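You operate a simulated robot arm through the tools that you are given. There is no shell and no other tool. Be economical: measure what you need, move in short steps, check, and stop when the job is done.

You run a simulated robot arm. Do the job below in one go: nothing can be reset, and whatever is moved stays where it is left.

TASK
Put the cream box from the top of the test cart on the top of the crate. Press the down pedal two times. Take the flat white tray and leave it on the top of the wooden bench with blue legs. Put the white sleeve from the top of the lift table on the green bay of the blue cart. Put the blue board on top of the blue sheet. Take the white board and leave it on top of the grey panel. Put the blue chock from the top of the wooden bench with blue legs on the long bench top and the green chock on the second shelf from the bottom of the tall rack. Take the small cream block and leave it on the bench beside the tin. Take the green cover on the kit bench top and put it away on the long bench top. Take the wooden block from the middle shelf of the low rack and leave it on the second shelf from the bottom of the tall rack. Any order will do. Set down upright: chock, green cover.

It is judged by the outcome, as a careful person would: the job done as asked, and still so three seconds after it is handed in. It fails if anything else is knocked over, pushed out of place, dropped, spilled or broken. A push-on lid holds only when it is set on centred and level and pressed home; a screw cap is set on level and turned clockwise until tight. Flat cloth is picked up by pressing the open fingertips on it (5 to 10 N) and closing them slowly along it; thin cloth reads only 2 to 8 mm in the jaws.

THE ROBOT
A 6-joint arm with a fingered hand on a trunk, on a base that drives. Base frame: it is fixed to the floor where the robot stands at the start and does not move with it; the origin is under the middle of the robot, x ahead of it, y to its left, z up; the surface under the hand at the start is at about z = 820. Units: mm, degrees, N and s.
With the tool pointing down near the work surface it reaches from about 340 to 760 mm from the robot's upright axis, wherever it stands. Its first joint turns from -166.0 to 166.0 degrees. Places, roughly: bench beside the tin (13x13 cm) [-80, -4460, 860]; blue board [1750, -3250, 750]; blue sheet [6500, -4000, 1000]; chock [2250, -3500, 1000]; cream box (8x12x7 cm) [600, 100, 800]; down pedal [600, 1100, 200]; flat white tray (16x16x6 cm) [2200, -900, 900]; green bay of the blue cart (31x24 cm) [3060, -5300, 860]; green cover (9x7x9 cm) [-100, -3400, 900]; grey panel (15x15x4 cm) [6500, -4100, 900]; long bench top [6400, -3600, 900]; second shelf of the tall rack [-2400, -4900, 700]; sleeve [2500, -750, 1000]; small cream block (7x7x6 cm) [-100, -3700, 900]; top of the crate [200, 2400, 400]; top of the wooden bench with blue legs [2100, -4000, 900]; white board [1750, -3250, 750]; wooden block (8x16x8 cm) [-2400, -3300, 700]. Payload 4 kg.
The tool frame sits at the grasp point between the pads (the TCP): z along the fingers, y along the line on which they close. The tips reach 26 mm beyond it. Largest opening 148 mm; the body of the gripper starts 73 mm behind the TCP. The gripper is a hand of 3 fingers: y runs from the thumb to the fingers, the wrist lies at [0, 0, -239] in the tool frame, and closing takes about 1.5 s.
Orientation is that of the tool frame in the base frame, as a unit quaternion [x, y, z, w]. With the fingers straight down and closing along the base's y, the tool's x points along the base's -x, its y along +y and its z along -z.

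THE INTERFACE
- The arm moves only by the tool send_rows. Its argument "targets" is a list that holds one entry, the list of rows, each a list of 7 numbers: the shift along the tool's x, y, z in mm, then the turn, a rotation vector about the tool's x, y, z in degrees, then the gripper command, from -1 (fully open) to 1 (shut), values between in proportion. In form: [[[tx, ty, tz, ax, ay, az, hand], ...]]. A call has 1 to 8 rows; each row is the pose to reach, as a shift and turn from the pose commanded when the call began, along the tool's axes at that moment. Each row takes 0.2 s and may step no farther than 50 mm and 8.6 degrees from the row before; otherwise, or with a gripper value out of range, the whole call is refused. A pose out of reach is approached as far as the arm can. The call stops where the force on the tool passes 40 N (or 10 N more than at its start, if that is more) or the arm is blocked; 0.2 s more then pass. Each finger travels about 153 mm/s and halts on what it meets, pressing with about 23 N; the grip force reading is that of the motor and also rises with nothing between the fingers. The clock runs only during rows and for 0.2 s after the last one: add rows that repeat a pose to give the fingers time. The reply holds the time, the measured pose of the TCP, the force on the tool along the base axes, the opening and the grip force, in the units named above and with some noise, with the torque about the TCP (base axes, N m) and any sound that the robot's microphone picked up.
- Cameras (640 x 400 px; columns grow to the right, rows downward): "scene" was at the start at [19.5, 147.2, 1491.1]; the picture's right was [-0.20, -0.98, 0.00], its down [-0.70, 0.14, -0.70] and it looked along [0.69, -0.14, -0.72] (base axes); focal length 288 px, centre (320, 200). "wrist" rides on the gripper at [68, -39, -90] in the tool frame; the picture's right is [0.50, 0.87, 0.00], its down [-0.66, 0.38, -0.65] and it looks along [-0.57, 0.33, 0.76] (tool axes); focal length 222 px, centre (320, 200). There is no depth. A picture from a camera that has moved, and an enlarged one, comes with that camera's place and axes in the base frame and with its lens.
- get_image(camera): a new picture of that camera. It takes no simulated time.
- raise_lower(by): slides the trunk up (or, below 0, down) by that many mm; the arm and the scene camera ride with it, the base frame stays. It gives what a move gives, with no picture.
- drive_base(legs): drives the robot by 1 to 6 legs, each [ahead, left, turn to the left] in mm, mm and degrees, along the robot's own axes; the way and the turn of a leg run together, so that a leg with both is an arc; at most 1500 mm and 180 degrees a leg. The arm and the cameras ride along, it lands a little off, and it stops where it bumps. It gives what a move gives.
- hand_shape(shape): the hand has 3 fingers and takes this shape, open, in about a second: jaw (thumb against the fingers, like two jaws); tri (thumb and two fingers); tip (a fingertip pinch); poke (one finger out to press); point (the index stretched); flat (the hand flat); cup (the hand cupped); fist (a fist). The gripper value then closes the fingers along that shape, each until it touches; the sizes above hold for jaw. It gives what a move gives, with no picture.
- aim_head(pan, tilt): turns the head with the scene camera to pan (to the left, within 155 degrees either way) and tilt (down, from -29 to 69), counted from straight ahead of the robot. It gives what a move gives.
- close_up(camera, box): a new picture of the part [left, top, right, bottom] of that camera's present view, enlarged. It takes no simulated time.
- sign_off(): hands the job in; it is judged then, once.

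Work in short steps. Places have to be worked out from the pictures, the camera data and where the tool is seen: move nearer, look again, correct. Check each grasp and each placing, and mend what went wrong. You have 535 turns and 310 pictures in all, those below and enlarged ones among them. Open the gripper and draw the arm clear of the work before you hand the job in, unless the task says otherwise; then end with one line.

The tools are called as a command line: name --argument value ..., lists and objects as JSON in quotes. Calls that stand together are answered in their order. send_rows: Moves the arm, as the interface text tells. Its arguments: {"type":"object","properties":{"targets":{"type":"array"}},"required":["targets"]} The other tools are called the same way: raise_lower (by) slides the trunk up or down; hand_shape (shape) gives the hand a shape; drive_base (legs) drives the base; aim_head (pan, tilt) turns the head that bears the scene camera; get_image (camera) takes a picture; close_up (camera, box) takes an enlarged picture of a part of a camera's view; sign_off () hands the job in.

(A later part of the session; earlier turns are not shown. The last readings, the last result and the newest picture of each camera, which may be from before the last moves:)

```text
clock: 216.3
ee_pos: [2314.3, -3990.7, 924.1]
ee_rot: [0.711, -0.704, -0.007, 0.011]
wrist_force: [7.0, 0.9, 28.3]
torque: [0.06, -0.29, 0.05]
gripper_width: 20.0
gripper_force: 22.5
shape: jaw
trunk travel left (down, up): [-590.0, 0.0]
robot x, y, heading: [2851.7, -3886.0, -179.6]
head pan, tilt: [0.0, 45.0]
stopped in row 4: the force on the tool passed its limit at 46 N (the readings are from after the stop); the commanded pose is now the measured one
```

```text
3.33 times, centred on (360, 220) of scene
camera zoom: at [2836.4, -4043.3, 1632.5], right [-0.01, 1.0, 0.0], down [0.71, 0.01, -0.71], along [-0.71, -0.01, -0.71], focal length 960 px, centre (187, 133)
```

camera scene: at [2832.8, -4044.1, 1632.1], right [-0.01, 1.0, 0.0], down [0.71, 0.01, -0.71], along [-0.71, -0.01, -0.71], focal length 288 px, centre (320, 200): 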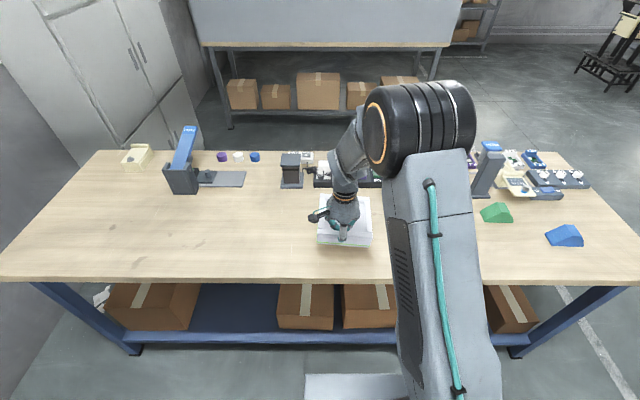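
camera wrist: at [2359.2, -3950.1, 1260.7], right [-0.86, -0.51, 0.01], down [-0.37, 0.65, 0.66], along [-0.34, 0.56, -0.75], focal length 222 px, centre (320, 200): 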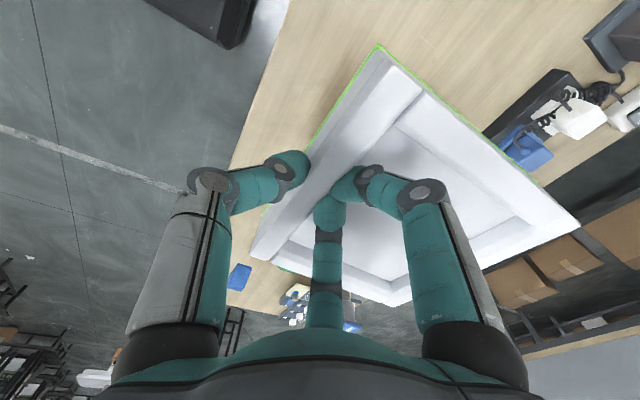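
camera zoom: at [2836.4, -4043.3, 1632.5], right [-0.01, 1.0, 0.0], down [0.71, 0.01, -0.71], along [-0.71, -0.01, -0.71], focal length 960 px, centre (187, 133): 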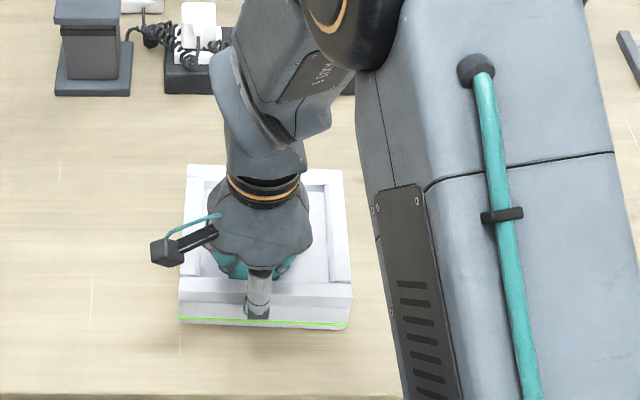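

Set down (bench z≈867). I open partially and rise.

send_rows --targets '[[[0, 0, -2, 0, 0, 0, 0.7], [0, 0, -2, 0, 0, 0, 0.4], [0, 0, -2, 0, 0, 0, 0.2], [0, 0, -2, 0, 0, 0, 0.2], [0, 0, -2, 0, 0, 0, 0.2]]]'

send_rows --targets '[[[0, 0, -20, 0, 0, 0, 0.2], [0, 0, -50, 0, 0, 0, 0.2], [0, 0, -90, 0, 0, 0, 0.2], [0, 0, -130, 0, 0, 0, 0], [0, 0, -170, 0, 0, 0, -0.5], [0, 0, -210, 0, 0, 0, -1]]]'

get_image --camera "scene"

```text
clock: 217.5
ee_pos: [2312.6, -3990.6, 924.8]
ee_rot: [0.71, -0.704, -0.008, 0.011]
wrist_force: [-0.8, 1.6, 24.7]
torque: [0.0, 0.26, -0.01]
gripper_width: 55.4
gripper_force: 0.1
shape: jaw
trunk travel left (down, up): [-590.0, 0.0]
robot x, y, heading: [2856.8, -3884.3, -179.5]
head pan, tilt: [0.0, 45.0]
```

```text
clock: 218.9
ee_pos: [2318.3, -3988.9, 1132.2]
ee_rot: [0.71, -0.704, -0.007, 0.008]
wrist_force: [-0.4, 1.0, 0.6]
torque: [0.0, 0.03, -0.03]
gripper_width: 147.7
gripper_force: 0.1
shape: jaw
trunk travel left (down, up): [-590.0, 0.0]
robot x, y, heading: [2855.1, -3884.1, -179.6]
head pan, tilt: [0.0, 45.0]
```

```text
243 pictures are left
camera scene: at [2833.6, -4044.0, 1632.0], right [-0.01, 1.0, 0.0], down [0.71, 0.01, -0.71], along [-0.71, -0.01, -0.71], focal length 288 px, centre (320, 200)
```

scene: 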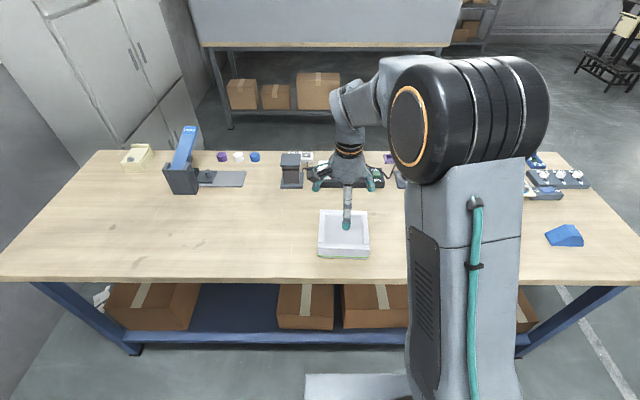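

Tray is placed. The blue chock is on this bench near (2256,−3268): I strafe to it and look from above.

drive_base --legs '[[0, 600, 0]]'

get_image --camera "scene"

get_image --camera "wrist"

```text
clock: 222.3
ee_pos: [2320.5, -4593.0, 1132.0]
ee_rot: [0.709, -0.706, -0.006, 0.01]
wrist_force: [-0.1, 0.6, 0.7]
torque: [0.0, 0.02, 0.04]
gripper_width: 148.1
gripper_force: 0.1
shape: jaw
trunk travel left (down, up): [-590.0, 0.0]
robot x, y, heading: [2857.8, -4491.2, -180.0]
head pan, tilt: [0.0, 45.0]
```

```text
242 pictures are left
camera scene: at [2836.3, -4649.7, 1632.0], right [0.0, 1.0, 0.0], down [0.71, 0.0, -0.71], along [-0.71, 0.0, -0.71], focal length 288 px, centre (320, 200)
```

scene: 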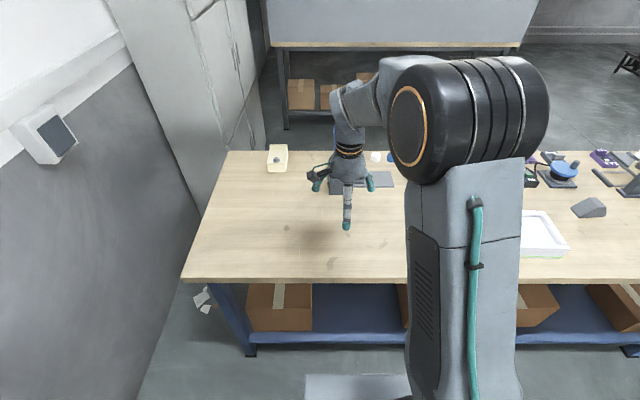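

```text
241 pictures are left
camera wrist: at [2362.3, -4658.4, 1221.1], right [-0.86, -0.5, 0.02], down [-0.37, 0.66, 0.66], along [-0.35, 0.56, -0.75], focal length 222 px, centre (320, 200)
```

wrist: 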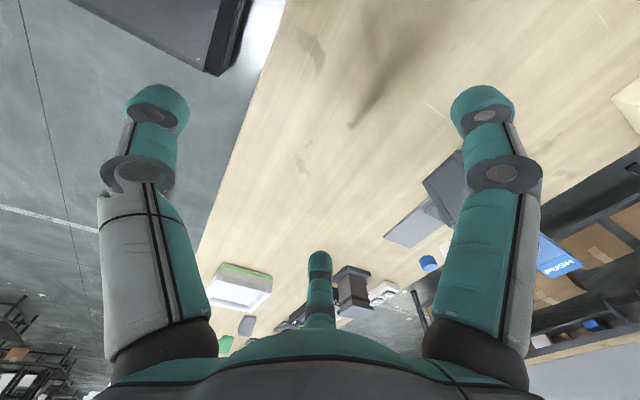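

I strafed the wrong way (left is −y here); nothing touched. I go right by 1200.

drive_base --legs '[[0, -1200, 0]]'

get_image --camera "scene"

get_image --camera "wrist"

```text
clock: 228.5
ee_pos: [2312.9, -3389.6, 1132.9]
ee_rot: [0.711, -0.704, -0.006, 0.008]
wrist_force: [-0.1, -0.3, 0.0]
torque: [0.0, 0.0, -0.01]
gripper_width: 147.7
gripper_force: 0.2
shape: jaw
trunk travel left (down, up): [-590.0, 0.0]
robot x, y, heading: [2847.9, -3285.0, -179.5]
head pan, tilt: [0.0, 45.0]
```

```text
240 pictures are left
camera scene: at [2829.0, -3443.8, 1632.1], right [-0.01, 1.0, 0.0], down [0.71, 0.01, -0.71], along [-0.71, -0.01, -0.71], focal length 288 px, centre (320, 200)
```

scene: 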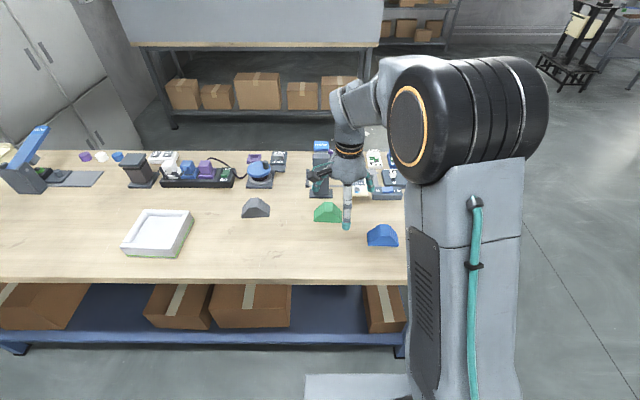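

```text
239 pictures are left
camera wrist: at [2355.0, -3455.6, 1221.2], right [-0.86, -0.51, 0.02], down [-0.37, 0.65, 0.66], along [-0.35, 0.56, -0.75], focal length 222 px, centre (320, 200)
```

wrist: 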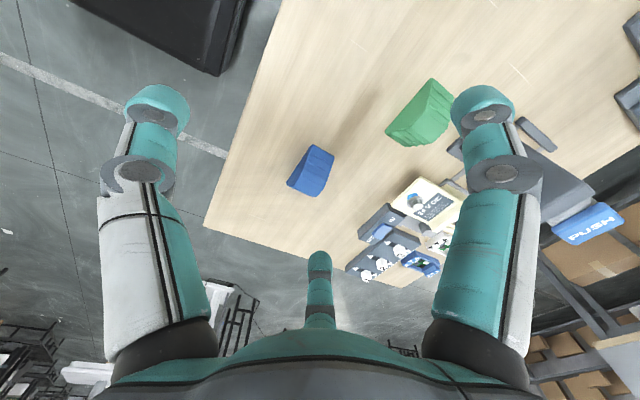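

I zoom on the chocks.

close_up --camera "scene" --box '[300, 190, 420, 265]'

close_up --camera "wrist" --box '[240, 60, 480, 210]'

```text
5.33 times, centred on (360, 228) of scene
camera zoom: at [2829.0, -3443.8, 1632.1], right [-0.01, 1.0, 0.0], down [0.71, 0.01, -0.71], along [-0.71, -0.01, -0.71], focal length 1536 px, centre (107, 53)
```

zoom: 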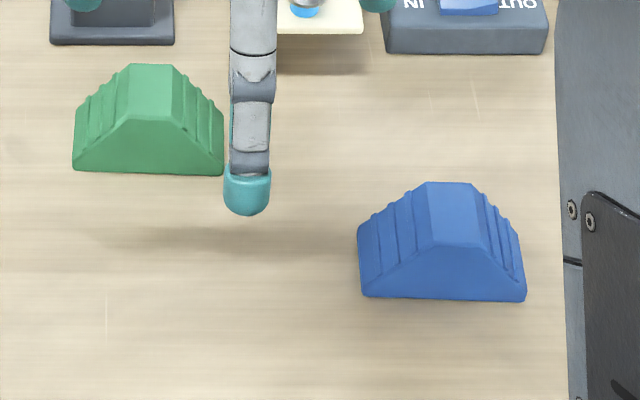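

```text
2.67 times, centred on (360, 135) of wrist
camera zoom: at [2355.0, -3455.6, 1221.2], right [-0.86, -0.51, 0.02], down [-0.37, 0.65, 0.66], along [-0.35, 0.56, -0.75], focal length 592 px, centre (213, 373)
```

zoom: 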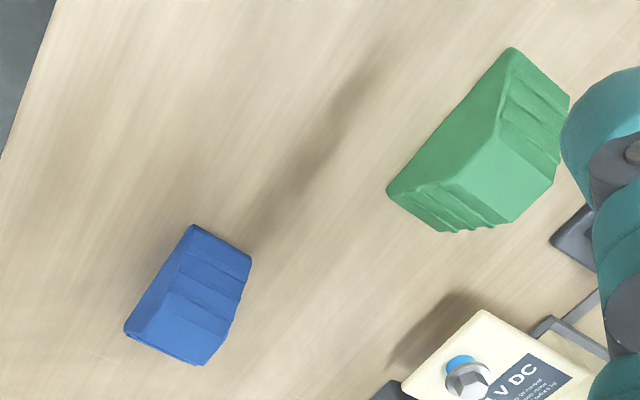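

The blue chock is ~100×48×48 mm, centred near (2248,−3249). I move above it, thumb on its near face.

send_rows --targets '[[[-25, 12, 15, 0, 0, 0, -1], [-50, 25, 35, 0, 0, 0, -1], [-75, 38, 60, 0, 0, 0, -1], [-100, 51, 85, 0, 0, 0, -1], [-125, 64, 110, 0, 0, 0, -1], [-142, 72, 135, 0, 0, 0, -1], [-142, 72, 155, 0, 0, 0, -1]]]'

get_image --camera "wrist"

```text
clock: 230.1
ee_pos: [2235.9, -3248.6, 978.4]
ee_rot: [0.711, -0.703, -0.008, 0.009]
wrist_force: [-0.3, 0.0, -0.8]
torque: [0.0, -0.04, 0.0]
gripper_width: 147.7
gripper_force: 0.1
shape: jaw
trunk travel left (down, up): [-590.0, 0.0]
robot x, y, heading: [2852.1, -3286.2, -179.3]
head pan, tilt: [0.0, 45.0]
```

```text
236 pictures are left
camera wrist: at [2278.8, -3314.2, 1067.5], right [-0.86, -0.51, 0.02], down [-0.37, 0.65, 0.66], along [-0.35, 0.56, -0.75], focal length 222 px, centre (320, 200)
```

wrist: 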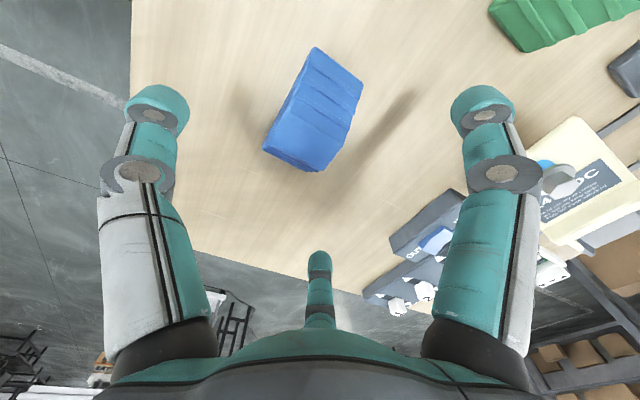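

Aligned. I descend and close.

send_rows --targets '[[[3, -4, 25, 0, 0, 0, -1], [3, -4, 50, 0, 0, 0, -1], [3, -4, 68, 0, 0, 0, -1], [3, -4, 79, 0, 0, 0, -1]]]'

send_rows --targets '[[[0, 0, 0, 0, 0, 0, -0.3], [0, 0, 0, 0, 0, 0, 0.2], [0, 0, 0, 0, 0, 0, 0.6], [0, 0, 0, 0, 0, 0, 1], [0, 0, 0, 0, 0, 0, 1], [0, 0, 0, 0, 0, 0, 1], [0, 0, 0, 0, 0, 0, 1]]]'

get_image --camera "wrist"

```text
clock: 231.1
ee_pos: [2237.5, -3252.2, 899.5]
ee_rot: [0.71, -0.704, -0.006, 0.009]
wrist_force: [-0.3, 0.1, -0.1]
torque: [-0.02, -0.01, 0.0]
gripper_width: 148.0
gripper_force: 0.1
shape: jaw
trunk travel left (down, up): [-590.0, 0.0]
robot x, y, heading: [2850.8, -3287.7, -179.3]
head pan, tilt: [0.0, 45.0]
```

```text
clock: 232.7
ee_pos: [2237.2, -3252.4, 900.9]
ee_rot: [0.711, -0.703, -0.007, 0.009]
wrist_force: [0.4, -4.6, 1.0]
torque: [-0.3, 0.02, 0.09]
gripper_width: 58.7
gripper_force: 23.7
shape: jaw
trunk travel left (down, up): [-590.0, 0.0]
robot x, y, heading: [2848.8, -3284.3, -179.4]
head pan, tilt: [0.0, 45.0]
```

```text
235 pictures are left
camera wrist: at [2280.6, -3318.2, 988.8], right [-0.86, -0.51, 0.02], down [-0.37, 0.65, 0.66], along [-0.35, 0.56, -0.75], focal length 222 px, centre (320, 200)
```

wrist: 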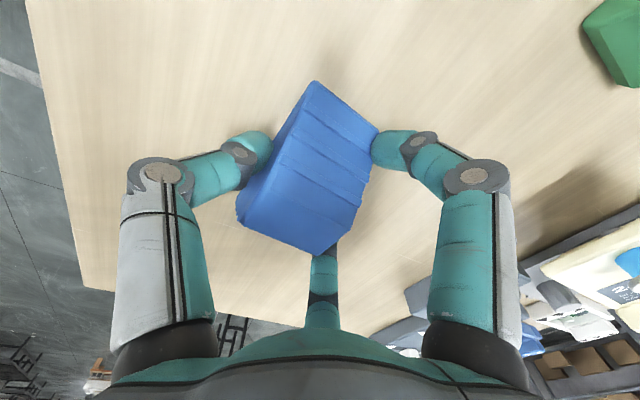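

The grip reads 59 mm, wider than expected. I zoom to see the contacts.

close_up --camera "wrist" --box '[200, 60, 460, 300]'

close_up --camera "scene" --box '[320, 160, 440, 265]'

```text
1.67 times, centred on (330, 180) of wrist
camera zoom: at [2280.6, -3318.2, 988.8], right [-0.86, -0.51, 0.02], down [-0.37, 0.65, 0.66], along [-0.35, 0.56, -0.75], focal length 370 px, centre (303, 233)
```

zoom: 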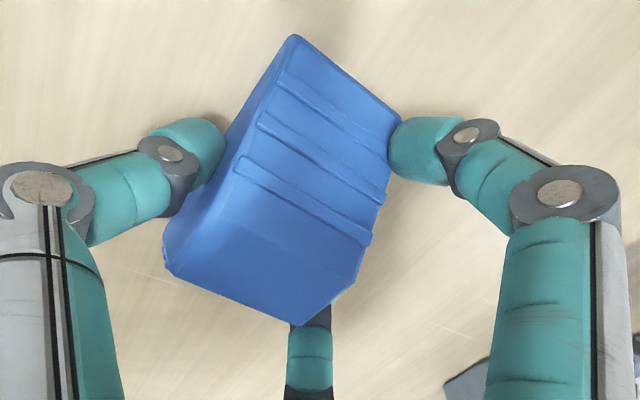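

```text
3.81 times, centred on (380, 212) of scene
camera zoom: at [2829.2, -3444.3, 1632.0], right [-0.01, 1.0, 0.0], down [0.71, 0.01, -0.71], along [-0.71, -0.01, -0.71], focal length 1097 px, centre (91, 152)
```

zoom: 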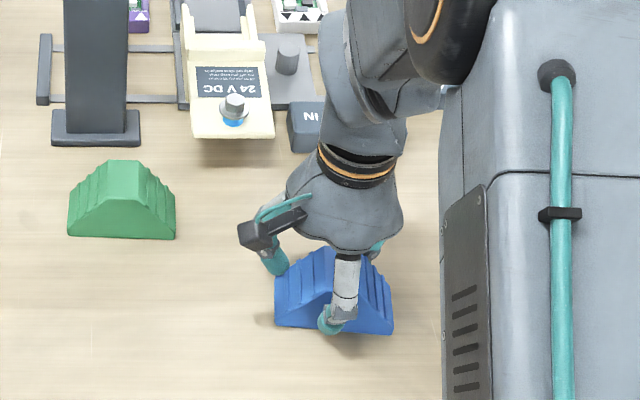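

The grip looks sound (thumb on the near face, fingers on the far face). I lift and check.

send_rows --targets '[[[0, 0, -8, 0, 0, 0, 1], [0, 0, -20, 0, 0, 0, 1], [0, 0, -45, 0, 0, 0, 1], [0, 0, -80, 0, 0, 0, 1], [0, 0, -120, 0, 0, 0, 1], [0, 0, -160, 0, 0, 0, 1], [0, 0, -200, 0, 0, 0, 1]]]'

get_image --camera "wrist"

get_image --camera "scene"

```text
clock: 234.3
ee_pos: [2242.1, -3250.8, 1101.1]
ee_rot: [0.71, -0.704, -0.006, 0.009]
wrist_force: [0.0, -0.8, -2.7]
torque: [-0.03, 0.03, 0.0]
gripper_width: 53.6
gripper_force: 23.5
shape: jaw
trunk travel left (down, up): [-590.0, 0.0]
robot x, y, heading: [2846.0, -3287.2, -179.4]
head pan, tilt: [0.0, 45.0]
```

```text
232 pictures are left
camera wrist: at [2284.8, -3317.3, 1188.5], right [-0.86, -0.51, 0.02], down [-0.37, 0.65, 0.66], along [-0.35, 0.56, -0.75], focal length 222 px, centre (320, 200)
```

wrist: 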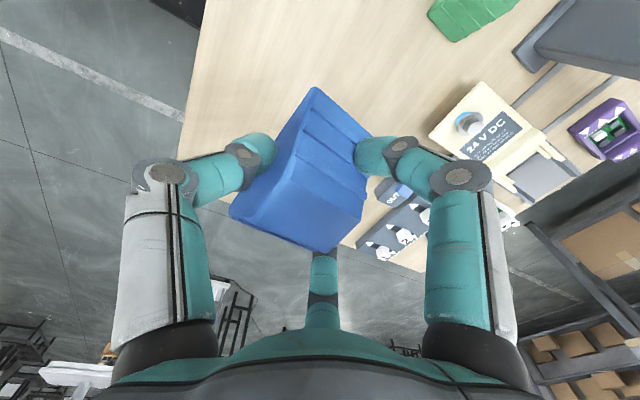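

```text
231 pictures are left
camera scene: at [2829.0, -3444.0, 1632.0], right [-0.01, 1.0, 0.0], down [0.71, 0.01, -0.71], along [-0.71, -0.01, -0.71], focal length 288 px, centre (320, 200)
```

scene: 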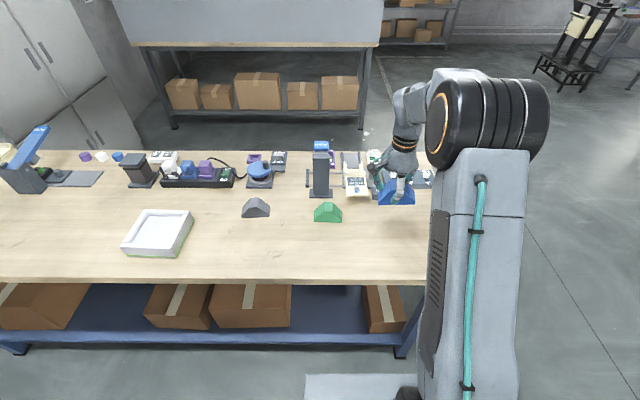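

Held. I head for the long bench top to the east: out of the aisle north to y≈−2350, then face +x and look.

drive_base --legs '[[0, 0, -90], [950, 0, 0], [0, 0, -90], [1200, 0, 0]]'

aim_head --pan -20 --tilt 20

get_image --camera "scene"

```text
clock: 252.5
ee_pos: [4644.5, -2336.2, 1099.5]
ee_rot: [0.701, 0.713, 0.008, 0.006]
wrist_force: [0.3, 0.1, -3.1]
torque: [0.07, -0.03, 0.01]
gripper_width: 52.7
gripper_force: 23.1
shape: jaw
trunk travel left (down, up): [-590.0, 0.0]
robot x, y, heading: [4038.2, -2307.9, 1.3]
head pan, tilt: [0.0, 45.0]
```

```text
clock: 253.4
ee_pos: [4644.5, -2335.3, 1100.5]
ee_rot: [0.701, 0.713, 0.009, 0.006]
wrist_force: [0.0, 0.1, -2.5]
torque: [0.02, -0.05, -0.01]
gripper_width: 52.9
gripper_force: 23.2
shape: jaw
trunk travel left (down, up): [-590.0, 0.0]
robot x, y, heading: [4039.2, -2309.0, 1.3]
head pan, tilt: [-20.0, 20.0]
```

```text
230 pictures are left
camera scene: at [4063.4, -2176.6, 1670.6], right [-0.32, -0.95, 0.0], down [-0.32, 0.11, -0.94], along [0.89, -0.3, -0.34], focal length 288 px, centre (320, 200)
```

scene: 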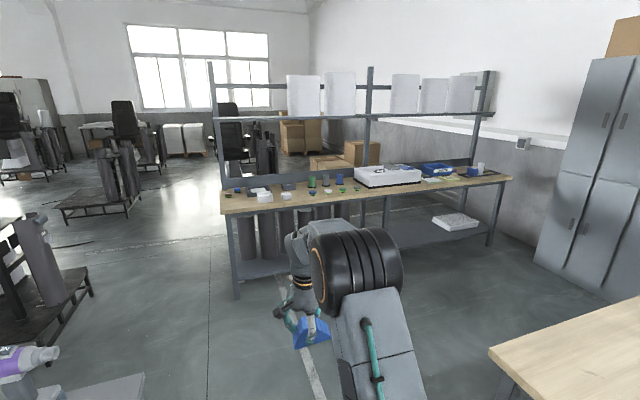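

The long bench's front edge is near x≈6120, from y≈−2120 to −4900. I drive to about (5500,−3600) facing it and look.

drive_base --legs '[[1450, 0, -1.3], [0, -1260, 0]]'

aim_head --pan 0 --tilt 30

get_image --camera "scene"

```text
clock: 266.6
ee_pos: [6074.8, -3607.2, 1100.5]
ee_rot: [0.71, 0.705, 0.009, 0.006]
wrist_force: [0.4, 0.6, -2.3]
torque: [0.03, -0.04, -0.01]
gripper_width: 52.7
gripper_force: 22.9
shape: jaw
trunk travel left (down, up): [-590.0, 0.0]
robot x, y, heading: [5469.0, -3566.8, -0.4]
head pan, tilt: [-20.0, 20.0]
```

```text
clock: 267.4
ee_pos: [6075.1, -3608.1, 1099.7]
ee_rot: [0.71, 0.705, 0.009, 0.006]
wrist_force: [0.1, 0.0, -2.0]
torque: [0.02, -0.03, -0.02]
gripper_width: 52.6
gripper_force: 22.8
shape: jaw
trunk travel left (down, up): [-590.0, 0.0]
robot x, y, heading: [5469.8, -3563.8, -0.3]
head pan, tilt: [0.0, 30.0]
```

```text
229 pictures are left
camera scene: at [5501.0, -3401.6, 1654.7], right [-0.01, -1.0, 0.0], down [-0.5, 0.0, -0.87], along [0.87, -0.01, -0.5], focal length 288 px, centre (320, 200)
```

scene: 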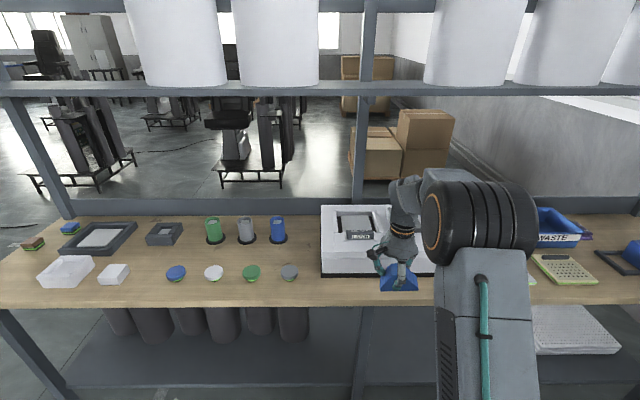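

I look at the right part of the bench for a free place and for the sheet and panel.

aim_head --pan -45 --tilt 30

get_image --camera "scene"

```text
clock: 268.5
ee_pos: [6075.1, -3607.9, 1099.8]
ee_rot: [0.709, 0.705, 0.008, 0.006]
wrist_force: [-1.1, 0.7, -3.2]
torque: [0.05, -0.03, -0.04]
gripper_width: 52.5
gripper_force: 23.4
shape: jaw
trunk travel left (down, up): [-590.0, 0.0]
robot x, y, heading: [5470.6, -3565.8, -0.3]
head pan, tilt: [-45.0, 30.0]
```

```text
228 pictures are left
camera scene: at [5474.2, -3465.2, 1654.7], right [-0.71, -0.7, 0.0], down [-0.35, 0.36, -0.87], along [0.61, -0.62, -0.5], focal length 288 px, centre (320, 200)
```

scene: 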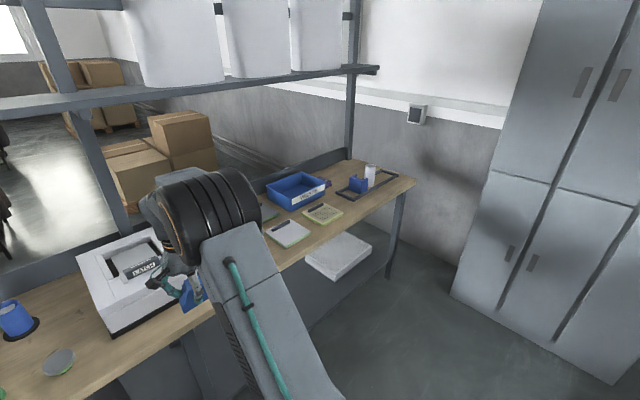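

I zoom on this area.

close_up --camera "scene" --box '[60, 150, 440, 350]'

get_image --camera "wrist"

```text
1.68 times, centred on (250, 250) of scene
camera zoom: at [5474.2, -3465.2, 1654.7], right [-0.71, -0.7, 0.0], down [-0.35, 0.36, -0.87], along [0.61, -0.62, -0.5], focal length 485 px, centre (438, 116)
```

zoom: 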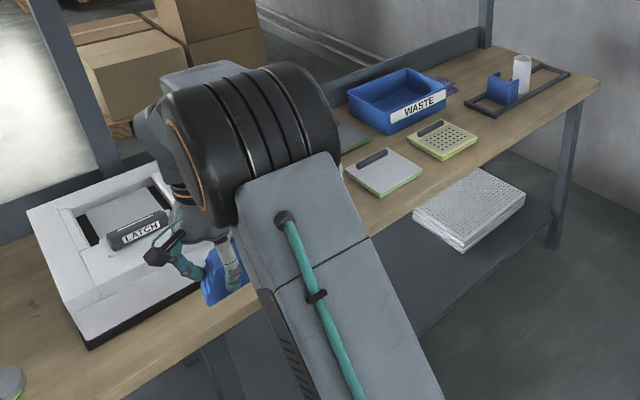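

```text
226 pictures are left
camera wrist: at [6034.8, -3538.6, 1188.0], right [0.87, 0.49, 0.02], down [0.36, -0.66, 0.66], along [0.34, -0.57, -0.75], focal length 222 px, centre (320, 200)
```

wrist: 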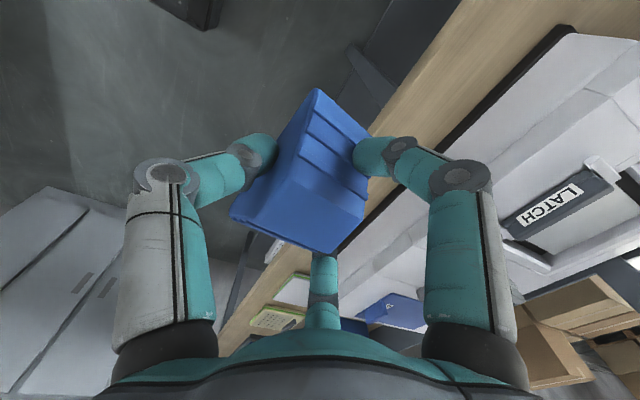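

The white fixture occupies the middle; I'll place the chock in the free front gap near (6215,−2800). I strafe left and approach.

drive_base --legs '[[0, 735, 0], [130, 0, 0]]'

aim_head --pan 0 --tilt 45

get_image --camera "scene"

get_image --camera "wrist"

```text
clock: 273.4
ee_pos: [6208.0, -2869.3, 1097.4]
ee_rot: [0.708, 0.706, 0.009, 0.005]
wrist_force: [0.6, -0.2, -2.8]
torque: [0.02, -0.03, 0.0]
gripper_width: 52.5
gripper_force: 23.0
shape: jaw
trunk travel left (down, up): [-590.0, 0.0]
robot x, y, heading: [5602.2, -2829.9, -0.2]
head pan, tilt: [-45.0, 30.0]
```

```text
clock: 274.5
ee_pos: [6208.1, -2868.7, 1100.4]
ee_rot: [0.708, 0.706, 0.009, 0.006]
wrist_force: [0.9, 1.1, -1.6]
torque: [-0.01, -0.04, 0.0]
gripper_width: 52.5
gripper_force: 23.1
shape: jaw
trunk travel left (down, up): [-590.0, 0.0]
robot x, y, heading: [5601.8, -2827.9, 0.0]
head pan, tilt: [0.0, 45.0]
```

```text
225 pictures are left
camera scene: at [5623.4, -2666.9, 1632.1], right [0.0, -1.0, 0.0], down [-0.71, 0.0, -0.71], along [0.71, 0.0, -0.71], focal length 288 px, centre (320, 200)
```

scene: 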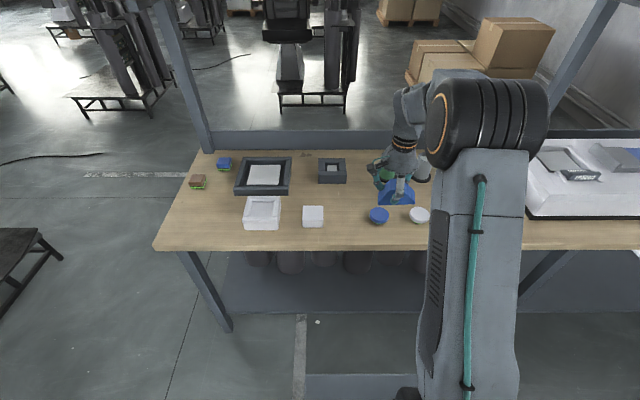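

```text
224 pictures are left
camera wrist: at [6167.0, -2801.4, 1187.9], right [0.87, 0.5, 0.02], down [0.36, -0.66, 0.66], along [0.34, -0.56, -0.75], focal length 222 px, centre (320, 200)
```

wrist: 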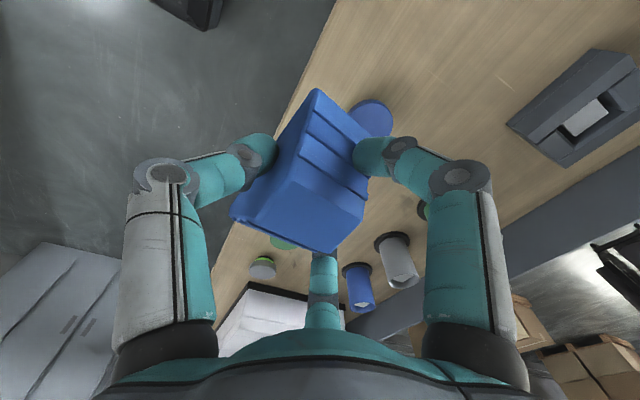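

There is a 145 mm gap around (6245,−2757) between the small white box and the blue cap. I move the chock over it and lower.

send_rows --targets '[[[20, 7, 0, 0, 0, 0, 1], [40, 14, 0, 0, 0, 0, 1], [60, 21, 15, 0, 0, 0, 1], [80, 28, 40, 0, 0, 0, 1], [100, 35, 65, 0, 0, 0, 1], [112, 40, 90, 0, 0, 0, 1], [112, 40, 110, 0, 0, 0, 1]]]'

get_image --camera "scene"

get_image --camera "wrist"

```text
clock: 276.1
ee_pos: [6249.9, -2756.6, 990.7]
ee_rot: [0.707, 0.707, 0.008, 0.006]
wrist_force: [0.2, 0.5, -2.1]
torque: [0.03, -0.03, -0.02]
gripper_width: 52.5
gripper_force: 23.3
shape: jaw
trunk travel left (down, up): [-590.0, 0.0]
robot x, y, heading: [5605.2, -2829.5, -0.3]
head pan, tilt: [0.0, 45.0]
```

```text
223 pictures are left
camera scene: at [5623.7, -2666.7, 1632.1], right [0.0, -1.0, 0.0], down [-0.71, 0.0, -0.71], along [0.71, 0.0, -0.71], focal length 288 px, centre (320, 200)
```

scene: 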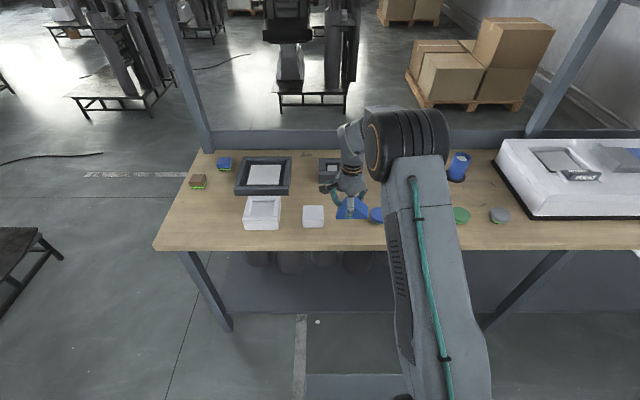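

```text
222 pictures are left
camera wrist: at [6209.6, -2688.3, 1079.4], right [0.87, 0.5, 0.02], down [0.36, -0.66, 0.66], along [0.34, -0.56, -0.75], focal length 222 px, centre (320, 200)
```

wrist: 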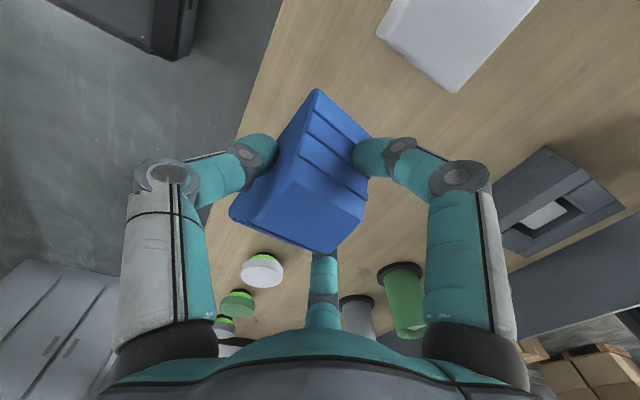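

Clear; I lower slowly until it touches.

send_rows --targets '[[[0, 0, 15, 0, 0, 0, 1], [0, 0, 30, 0, 0, 0, 1], [0, 0, 42, 0, 0, 0, 1], [0, 0, 50, 0, 0, 0, 1], [0, 0, 57, 0, 0, 0, 1], [0, 0, 64, 0, 0, 0, 1], [0, 0, 71, 0, 0, 0, 1], [0, 0, 78, 0, 0, 0, 1]]]'

send_rows --targets '[[[0, 0, 5, 0, 0, 0, 1], [0, 0, 10, 0, 0, 0, 1], [0, 0, 15, 0, 0, 0, 1], [0, 0, 20, 0, 0, 0, 1], [0, 0, 25, 0, 0, 0, 1]]]'

get_image --camera "wrist"

close_up --camera "scene" --box '[280, 150, 440, 250]'

```text
clock: 277.9
ee_pos: [6250.7, -2756.8, 914.1]
ee_rot: [0.707, 0.707, 0.009, 0.007]
wrist_force: [0.0, 0.2, -0.8]
torque: [0.1, -0.09, 0.02]
gripper_width: 52.4
gripper_force: 23.1
shape: jaw
trunk travel left (down, up): [-590.0, 0.0]
robot x, y, heading: [5601.6, -2829.4, 0.0]
head pan, tilt: [0.0, 45.0]
```

```text
clock: 278.8
ee_pos: [6252.5, -2756.0, 901.1]
ee_rot: [0.707, 0.707, 0.014, 0.01]
wrist_force: [-11.5, 0.2, 27.0]
torque: [0.63, -0.22, 0.37]
gripper_width: 57.1
gripper_force: 22.8
shape: jaw
trunk travel left (down, up): [-590.0, 0.0]
robot x, y, heading: [5602.2, -2828.9, 0.0]
head pan, tilt: [0.0, 45.0]
stopped in row 4: the force on the tool passed its limit at 44 N (the readings are from after the stop); the commanded pose is now the measured one
```

```text
221 pictures are left
camera wrist: at [6211.3, -2687.8, 991.0], right [0.87, 0.5, 0.03], down [0.36, -0.66, 0.66], along [0.35, -0.56, -0.75], focal length 222 px, centre (320, 200)
```

wrist: 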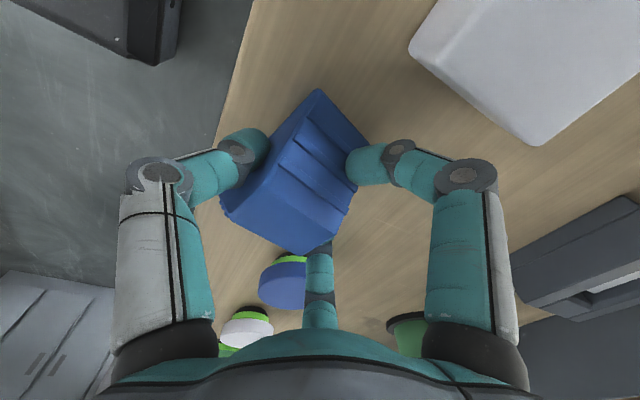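

```text
4.00 times, centred on (360, 200) of scene
camera zoom: at [5619.0, -2667.3, 1632.3], right [0.0, -1.0, 0.0], down [-0.71, 0.0, -0.71], along [0.71, 0.0, -0.71], focal length 1152 px, centre (160, 200)
```

zoom: 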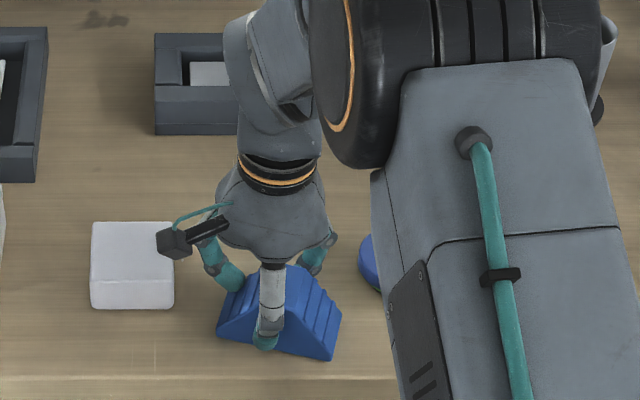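

Contact; the chock is slightly yawed but sits on its base. I open moderately and rise.

send_rows --targets '[[[0, 0, -1, 0, 0, 0, 0.3], [0, 0, -1, 0, 0, 0, 0.15], [0, 0, -1, 0, 0, 0, 0], [0, 0, -1, 0, 0, 0, -0.2], [0, 0, -1, 0, 0, 0, -0.3], [0, 0, -1, 0, 0, 0, -0.3]]]'

send_rows --targets '[[[0, 0, -20, 0, 0, 0, -0.3], [0, 0, -50, 0, 0, 0, -0.3], [0, 0, -90, 0, 0, 0, -0.3], [0, 0, -130, 0, 0, 0, -0.3], [0, 0, -170, 0, 0, 0, -0.5], [0, 0, -210, 0, 0, 0, -1]]]'

close_up --camera "scene" --box '[220, 140, 480, 260]'

```text
clock: 280.2
ee_pos: [6254.4, -2756.6, 900.6]
ee_rot: [0.707, 0.707, 0.011, 0.008]
wrist_force: [0.6, 0.3, -0.6]
torque: [-0.01, -0.02, 0.0]
gripper_width: 95.7
gripper_force: 0.2
shape: jaw
trunk travel left (down, up): [-590.0, 0.0]
robot x, y, heading: [5600.3, -2830.9, 0.2]
head pan, tilt: [0.0, 45.0]
```

```text
clock: 281.6
ee_pos: [6247.6, -2757.1, 1110.8]
ee_rot: [0.707, 0.707, 0.011, 0.009]
wrist_force: [0.6, 0.0, 0.2]
torque: [-0.05, -0.01, -0.01]
gripper_width: 147.6
gripper_force: 0.1
shape: jaw
trunk travel left (down, up): [-590.0, 0.0]
robot x, y, heading: [5601.3, -2829.7, -0.1]
head pan, tilt: [0.0, 45.0]
```

```text
2.46 times, centred on (350, 200) of scene
camera zoom: at [5622.8, -2666.8, 1632.0], right [0.0, -1.0, 0.0], down [-0.71, 0.0, -0.71], along [0.71, 0.0, -0.71], focal length 709 px, centre (246, 200)
```

zoom: 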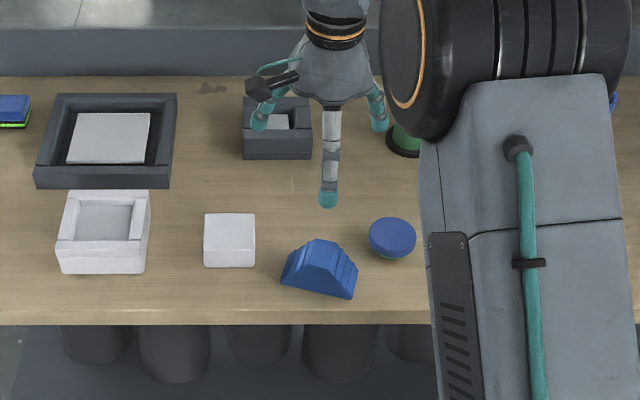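

The blue chock is upright on the long bench. Next the boards near (1750,−3250): I drive back west along y≈−2350 and look south.

drive_base --legs '[[-250, 0, 0], [0, 480, 0], [0, 0, 180], [1500, 0, 0], [1500, 0, 0], [1100, 0, 0]]'

aim_head --pan 70 --tilt 35

get_image --camera "scene"

```text
clock: 312.6
ee_pos: [604.5, -2406.9, 1110.6]
ee_rot: [0.708, -0.706, -0.009, 0.011]
wrist_force: [0.7, 1.4, 0.5]
torque: [-0.02, 0.02, -0.01]
gripper_width: 147.9
gripper_force: 0.0
shape: jaw
trunk travel left (down, up): [-590.0, 0.0]
robot x, y, heading: [1245.3, -2329.4, -179.8]
head pan, tilt: [0.0, 45.0]
```

```text
clock: 314.0
ee_pos: [603.3, -2408.6, 1110.6]
ee_rot: [0.708, -0.706, -0.008, 0.011]
wrist_force: [-0.1, 0.2, 0.5]
torque: [-0.01, -0.01, 0.02]
gripper_width: 147.9
gripper_force: 0.0
shape: jaw
trunk travel left (down, up): [-590.0, 0.0]
robot x, y, heading: [1248.1, -2329.5, -179.8]
head pan, tilt: [70.0, 35.0]
```

```text
218 pictures are left
camera scene: at [1280.1, -2574.1, 1646.9], right [-0.94, 0.34, 0.0], down [0.19, 0.54, -0.82], along [-0.28, -0.77, -0.57], focal length 288 px, centre (320, 200)
```

scene: 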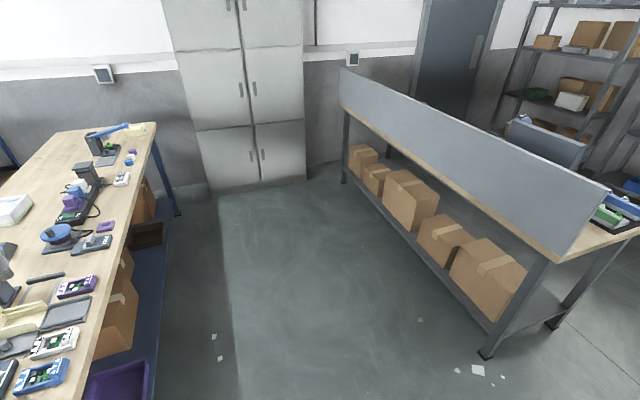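

The boards (blue, white, purple) lie on the west side of the wooden bench. I turn to face +x, and move beside them in the aisle.

drive_base --legs '[[0, 0, -180], [0, -880, 0]]'

aim_head --pan 0 --tilt 45

get_image --camera "scene"

get_image --camera "wrist"

```text
clock: 326.0
ee_pos: [1896.5, -3136.3, 1109.3]
ee_rot: [0.708, 0.706, 0.011, 0.008]
wrist_force: [0.0, -0.4, 0.6]
torque: [0.0, 0.0, -0.01]
gripper_width: 147.9
gripper_force: 0.1
shape: jaw
trunk travel left (down, up): [-590.0, 0.0]
robot x, y, heading: [1250.4, -3208.6, -0.2]
head pan, tilt: [70.0, 35.0]
```

```text
clock: 327.4
ee_pos: [1896.9, -3135.8, 1109.6]
ee_rot: [0.708, 0.706, 0.011, 0.008]
wrist_force: [-1.5, -0.7, -0.1]
torque: [-0.02, -0.01, 0.0]
gripper_width: 148.0
gripper_force: 0.1
shape: jaw
trunk travel left (down, up): [-590.0, 0.0]
robot x, y, heading: [1249.7, -3208.8, -0.1]
head pan, tilt: [0.0, 45.0]
```

```text
217 pictures are left
camera scene: at [1272.0, -3044.8, 1632.1], right [0.0, -1.0, 0.0], down [-0.71, 0.0, -0.71], along [0.71, 0.0, -0.71], focal length 288 px, centre (320, 200)
```

scene: 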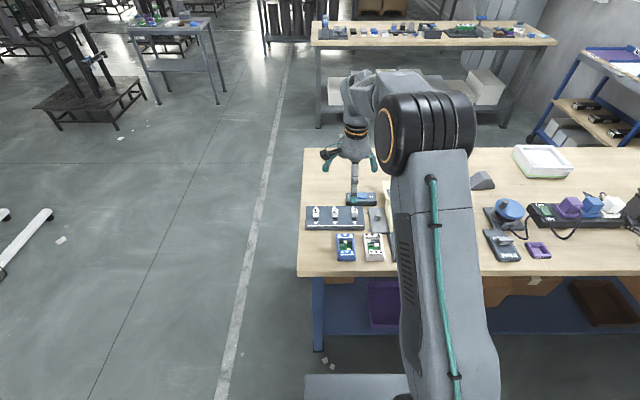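

```text
216 pictures are left
camera wrist: at [1856.0, -3067.8, 1197.9], right [0.87, 0.5, 0.03], down [0.36, -0.66, 0.66], along [0.35, -0.56, -0.75], focal length 222 px, centre (320, 200)
```

wrist: 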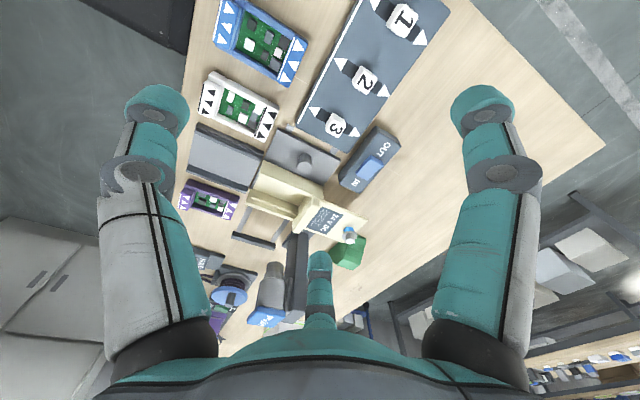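

I zoom on the two boards from both cameras.

close_up --camera "scene" --box '[295, 190, 415, 275]'

close_up --camera "wrist" --box '[160, 0, 420, 220]'

```text
4.71 times, centred on (355, 232) of scene
camera zoom: at [1272.0, -3044.8, 1632.1], right [0.0, -1.0, 0.0], down [-0.71, 0.0, -0.71], along [0.71, 0.0, -0.71], focal length 1356 px, centre (155, 47)
```

zoom: 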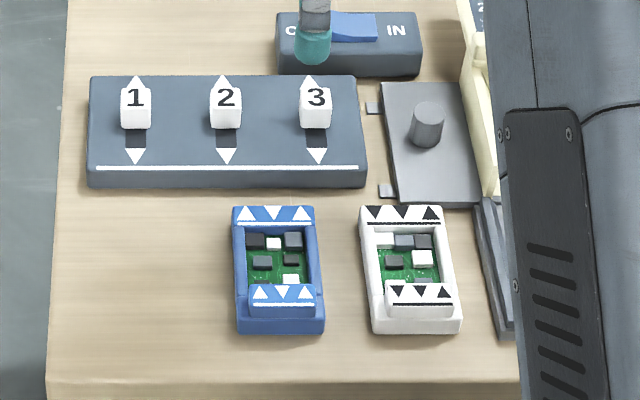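

```text
1.82 times, centred on (290, 110) of wrist
camera zoom: at [1856.0, -3067.8, 1197.9], right [0.87, 0.5, 0.03], down [0.36, -0.66, 0.66], along [0.35, -0.56, -0.75], focal length 404 px, centre (374, 364)
```

zoom: 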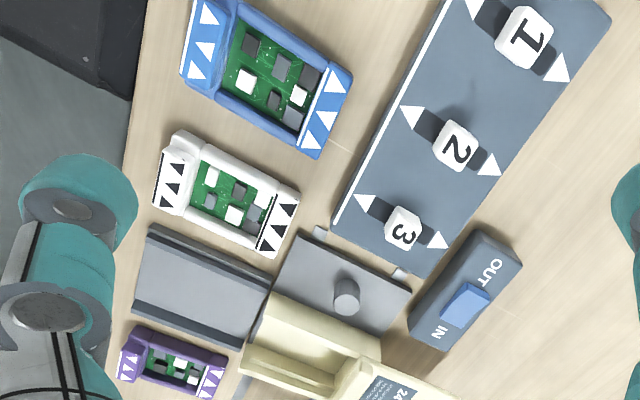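

Blue board ≈90×57 mm centred (1815,−3127); white ≈ (1815,−3216). I turn the hand −90° so the thumb goes to −y, moving above the blue board.

send_rows --targets '[[[2, -11, 5, 0, 0, -8.5, -0.5], [4, -22, 10, 0, 0, -17, -0.2], [6, -33, 20, 0, 0, -25.5, 0], [8, -44, 30, 0, 0, -34, 0], [10, -55, 40, 0, 0, -42.5, 0], [12, -66, 55, 0, 0, -51, 0], [15, -78, 70, 0, 0, -59.5, 0], [18, -90, 90, 0, 0, -68, 0]]]'

send_rows --targets '[[[0, 0, 0, 0, 0, -8, 0], [0, 0, 0, 0, 0, -16, 0], [0, 0, 0, 0, 0, -22, 0]]]'

get_image --camera "wrist"

close_up --camera "scene" --box '[295, 170, 415, 275]'

```text
clock: 329.2
ee_pos: [1810.0, -3117.5, 1017.1]
ee_rot: [0.191, 0.981, 0.004, 0.013]
wrist_force: [0.8, -0.4, -0.2]
torque: [-0.01, 0.0, -0.02]
gripper_width: 74.6
gripper_force: 0.0
shape: jaw
trunk travel left (down, up): [-590.0, 0.0]
robot x, y, heading: [1252.2, -3211.2, -0.1]
head pan, tilt: [0.0, 45.0]
```

```text
clock: 330.0
ee_pos: [1808.7, -3116.7, 1016.4]
ee_rot: [0.0, 1.0, 0.002, 0.014]
wrist_force: [-0.3, 0.4, -0.5]
torque: [-0.01, 0.01, -0.02]
gripper_width: 74.4
gripper_force: 0.1
shape: jaw
trunk travel left (down, up): [-590.0, 0.0]
robot x, y, heading: [1246.0, -3206.8, 0.0]
head pan, tilt: [0.0, 45.0]
```

```text
213 pictures are left
camera wrist: at [1739.8, -3156.2, 1103.8], right [-0.5, 0.87, -0.01], down [0.64, 0.38, 0.67], along [0.59, 0.33, -0.74], focal length 222 px, centre (320, 200)
```

wrist: 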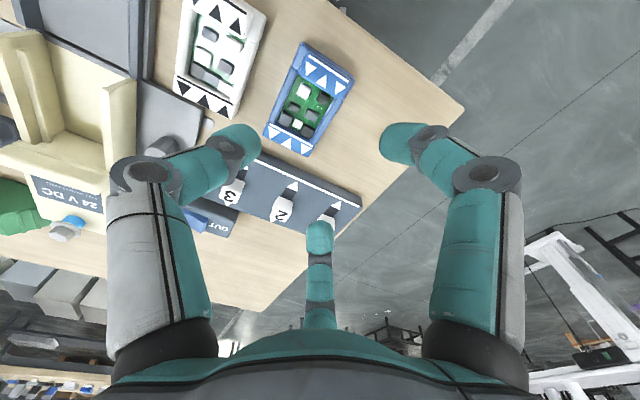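

```text
3.81 times, centred on (355, 222) of scene
camera zoom: at [1272.0, -3044.9, 1632.1], right [0.0, -1.0, 0.0], down [-0.71, 0.0, -0.71], along [0.71, 0.0, -0.71], focal length 1097 px, centre (187, 114)
```

zoom: 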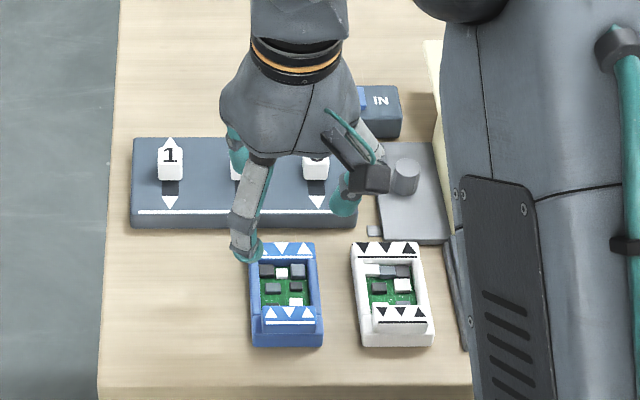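

The blue board is confirmed at (1813,−3130). I correct the small tilt and descend around it.

send_rows --targets '[[[0, -3, 30, 0, 1.6, 0, 0], [0, -3, 60, 0, 1.6, 0, 0], [0, -3, 85, 0, 1.6, 0, 0], [0, -3, 100, 0, 1.6, 0, 0], [-2, -3, 110, 0, 1.6, 0, 0], [-3, -3, 118, 0, 1.6, 0, 0]]]'

get_image --camera "wrist"

close_up --camera "scene" --box '[295, 170, 415, 275]'

```text
clock: 331.4
ee_pos: [1815.3, -3119.8, 899.1]
ee_rot: [0.001, 1.0, 0.002, 0.001]
wrist_force: [-0.5, 2.2, 8.6]
torque: [0.08, -0.05, -0.02]
gripper_width: 75.7
gripper_force: 0.0
shape: jaw
trunk travel left (down, up): [-590.0, 0.0]
robot x, y, heading: [1247.8, -3207.3, 0.0]
head pan, tilt: [0.0, 45.0]
```

```text
211 pictures are left
camera wrist: at [1748.3, -3158.0, 988.9], right [-0.5, 0.87, 0.0], down [0.66, 0.37, 0.66], along [0.57, 0.33, -0.75], focal length 222 px, centre (320, 200)
```

wrist: 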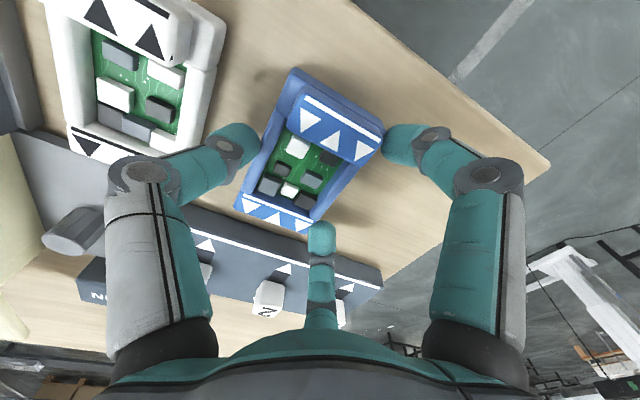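

```text
3.81 times, centred on (355, 222) of scene
camera zoom: at [1271.4, -3044.7, 1632.2], right [0.0, -1.0, 0.0], down [-0.71, 0.0, -0.71], along [0.71, 0.0, -0.71], focal length 1097 px, centre (187, 114)
```

zoom: 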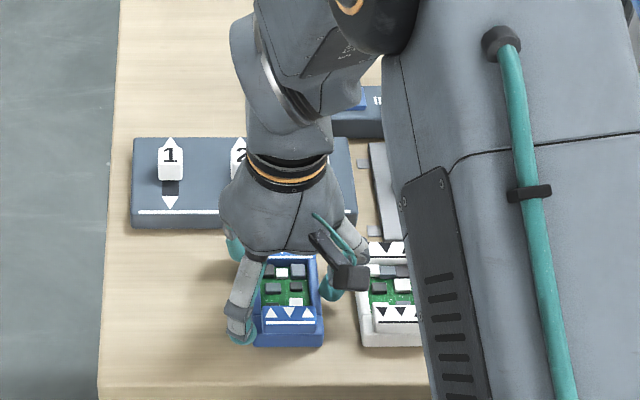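

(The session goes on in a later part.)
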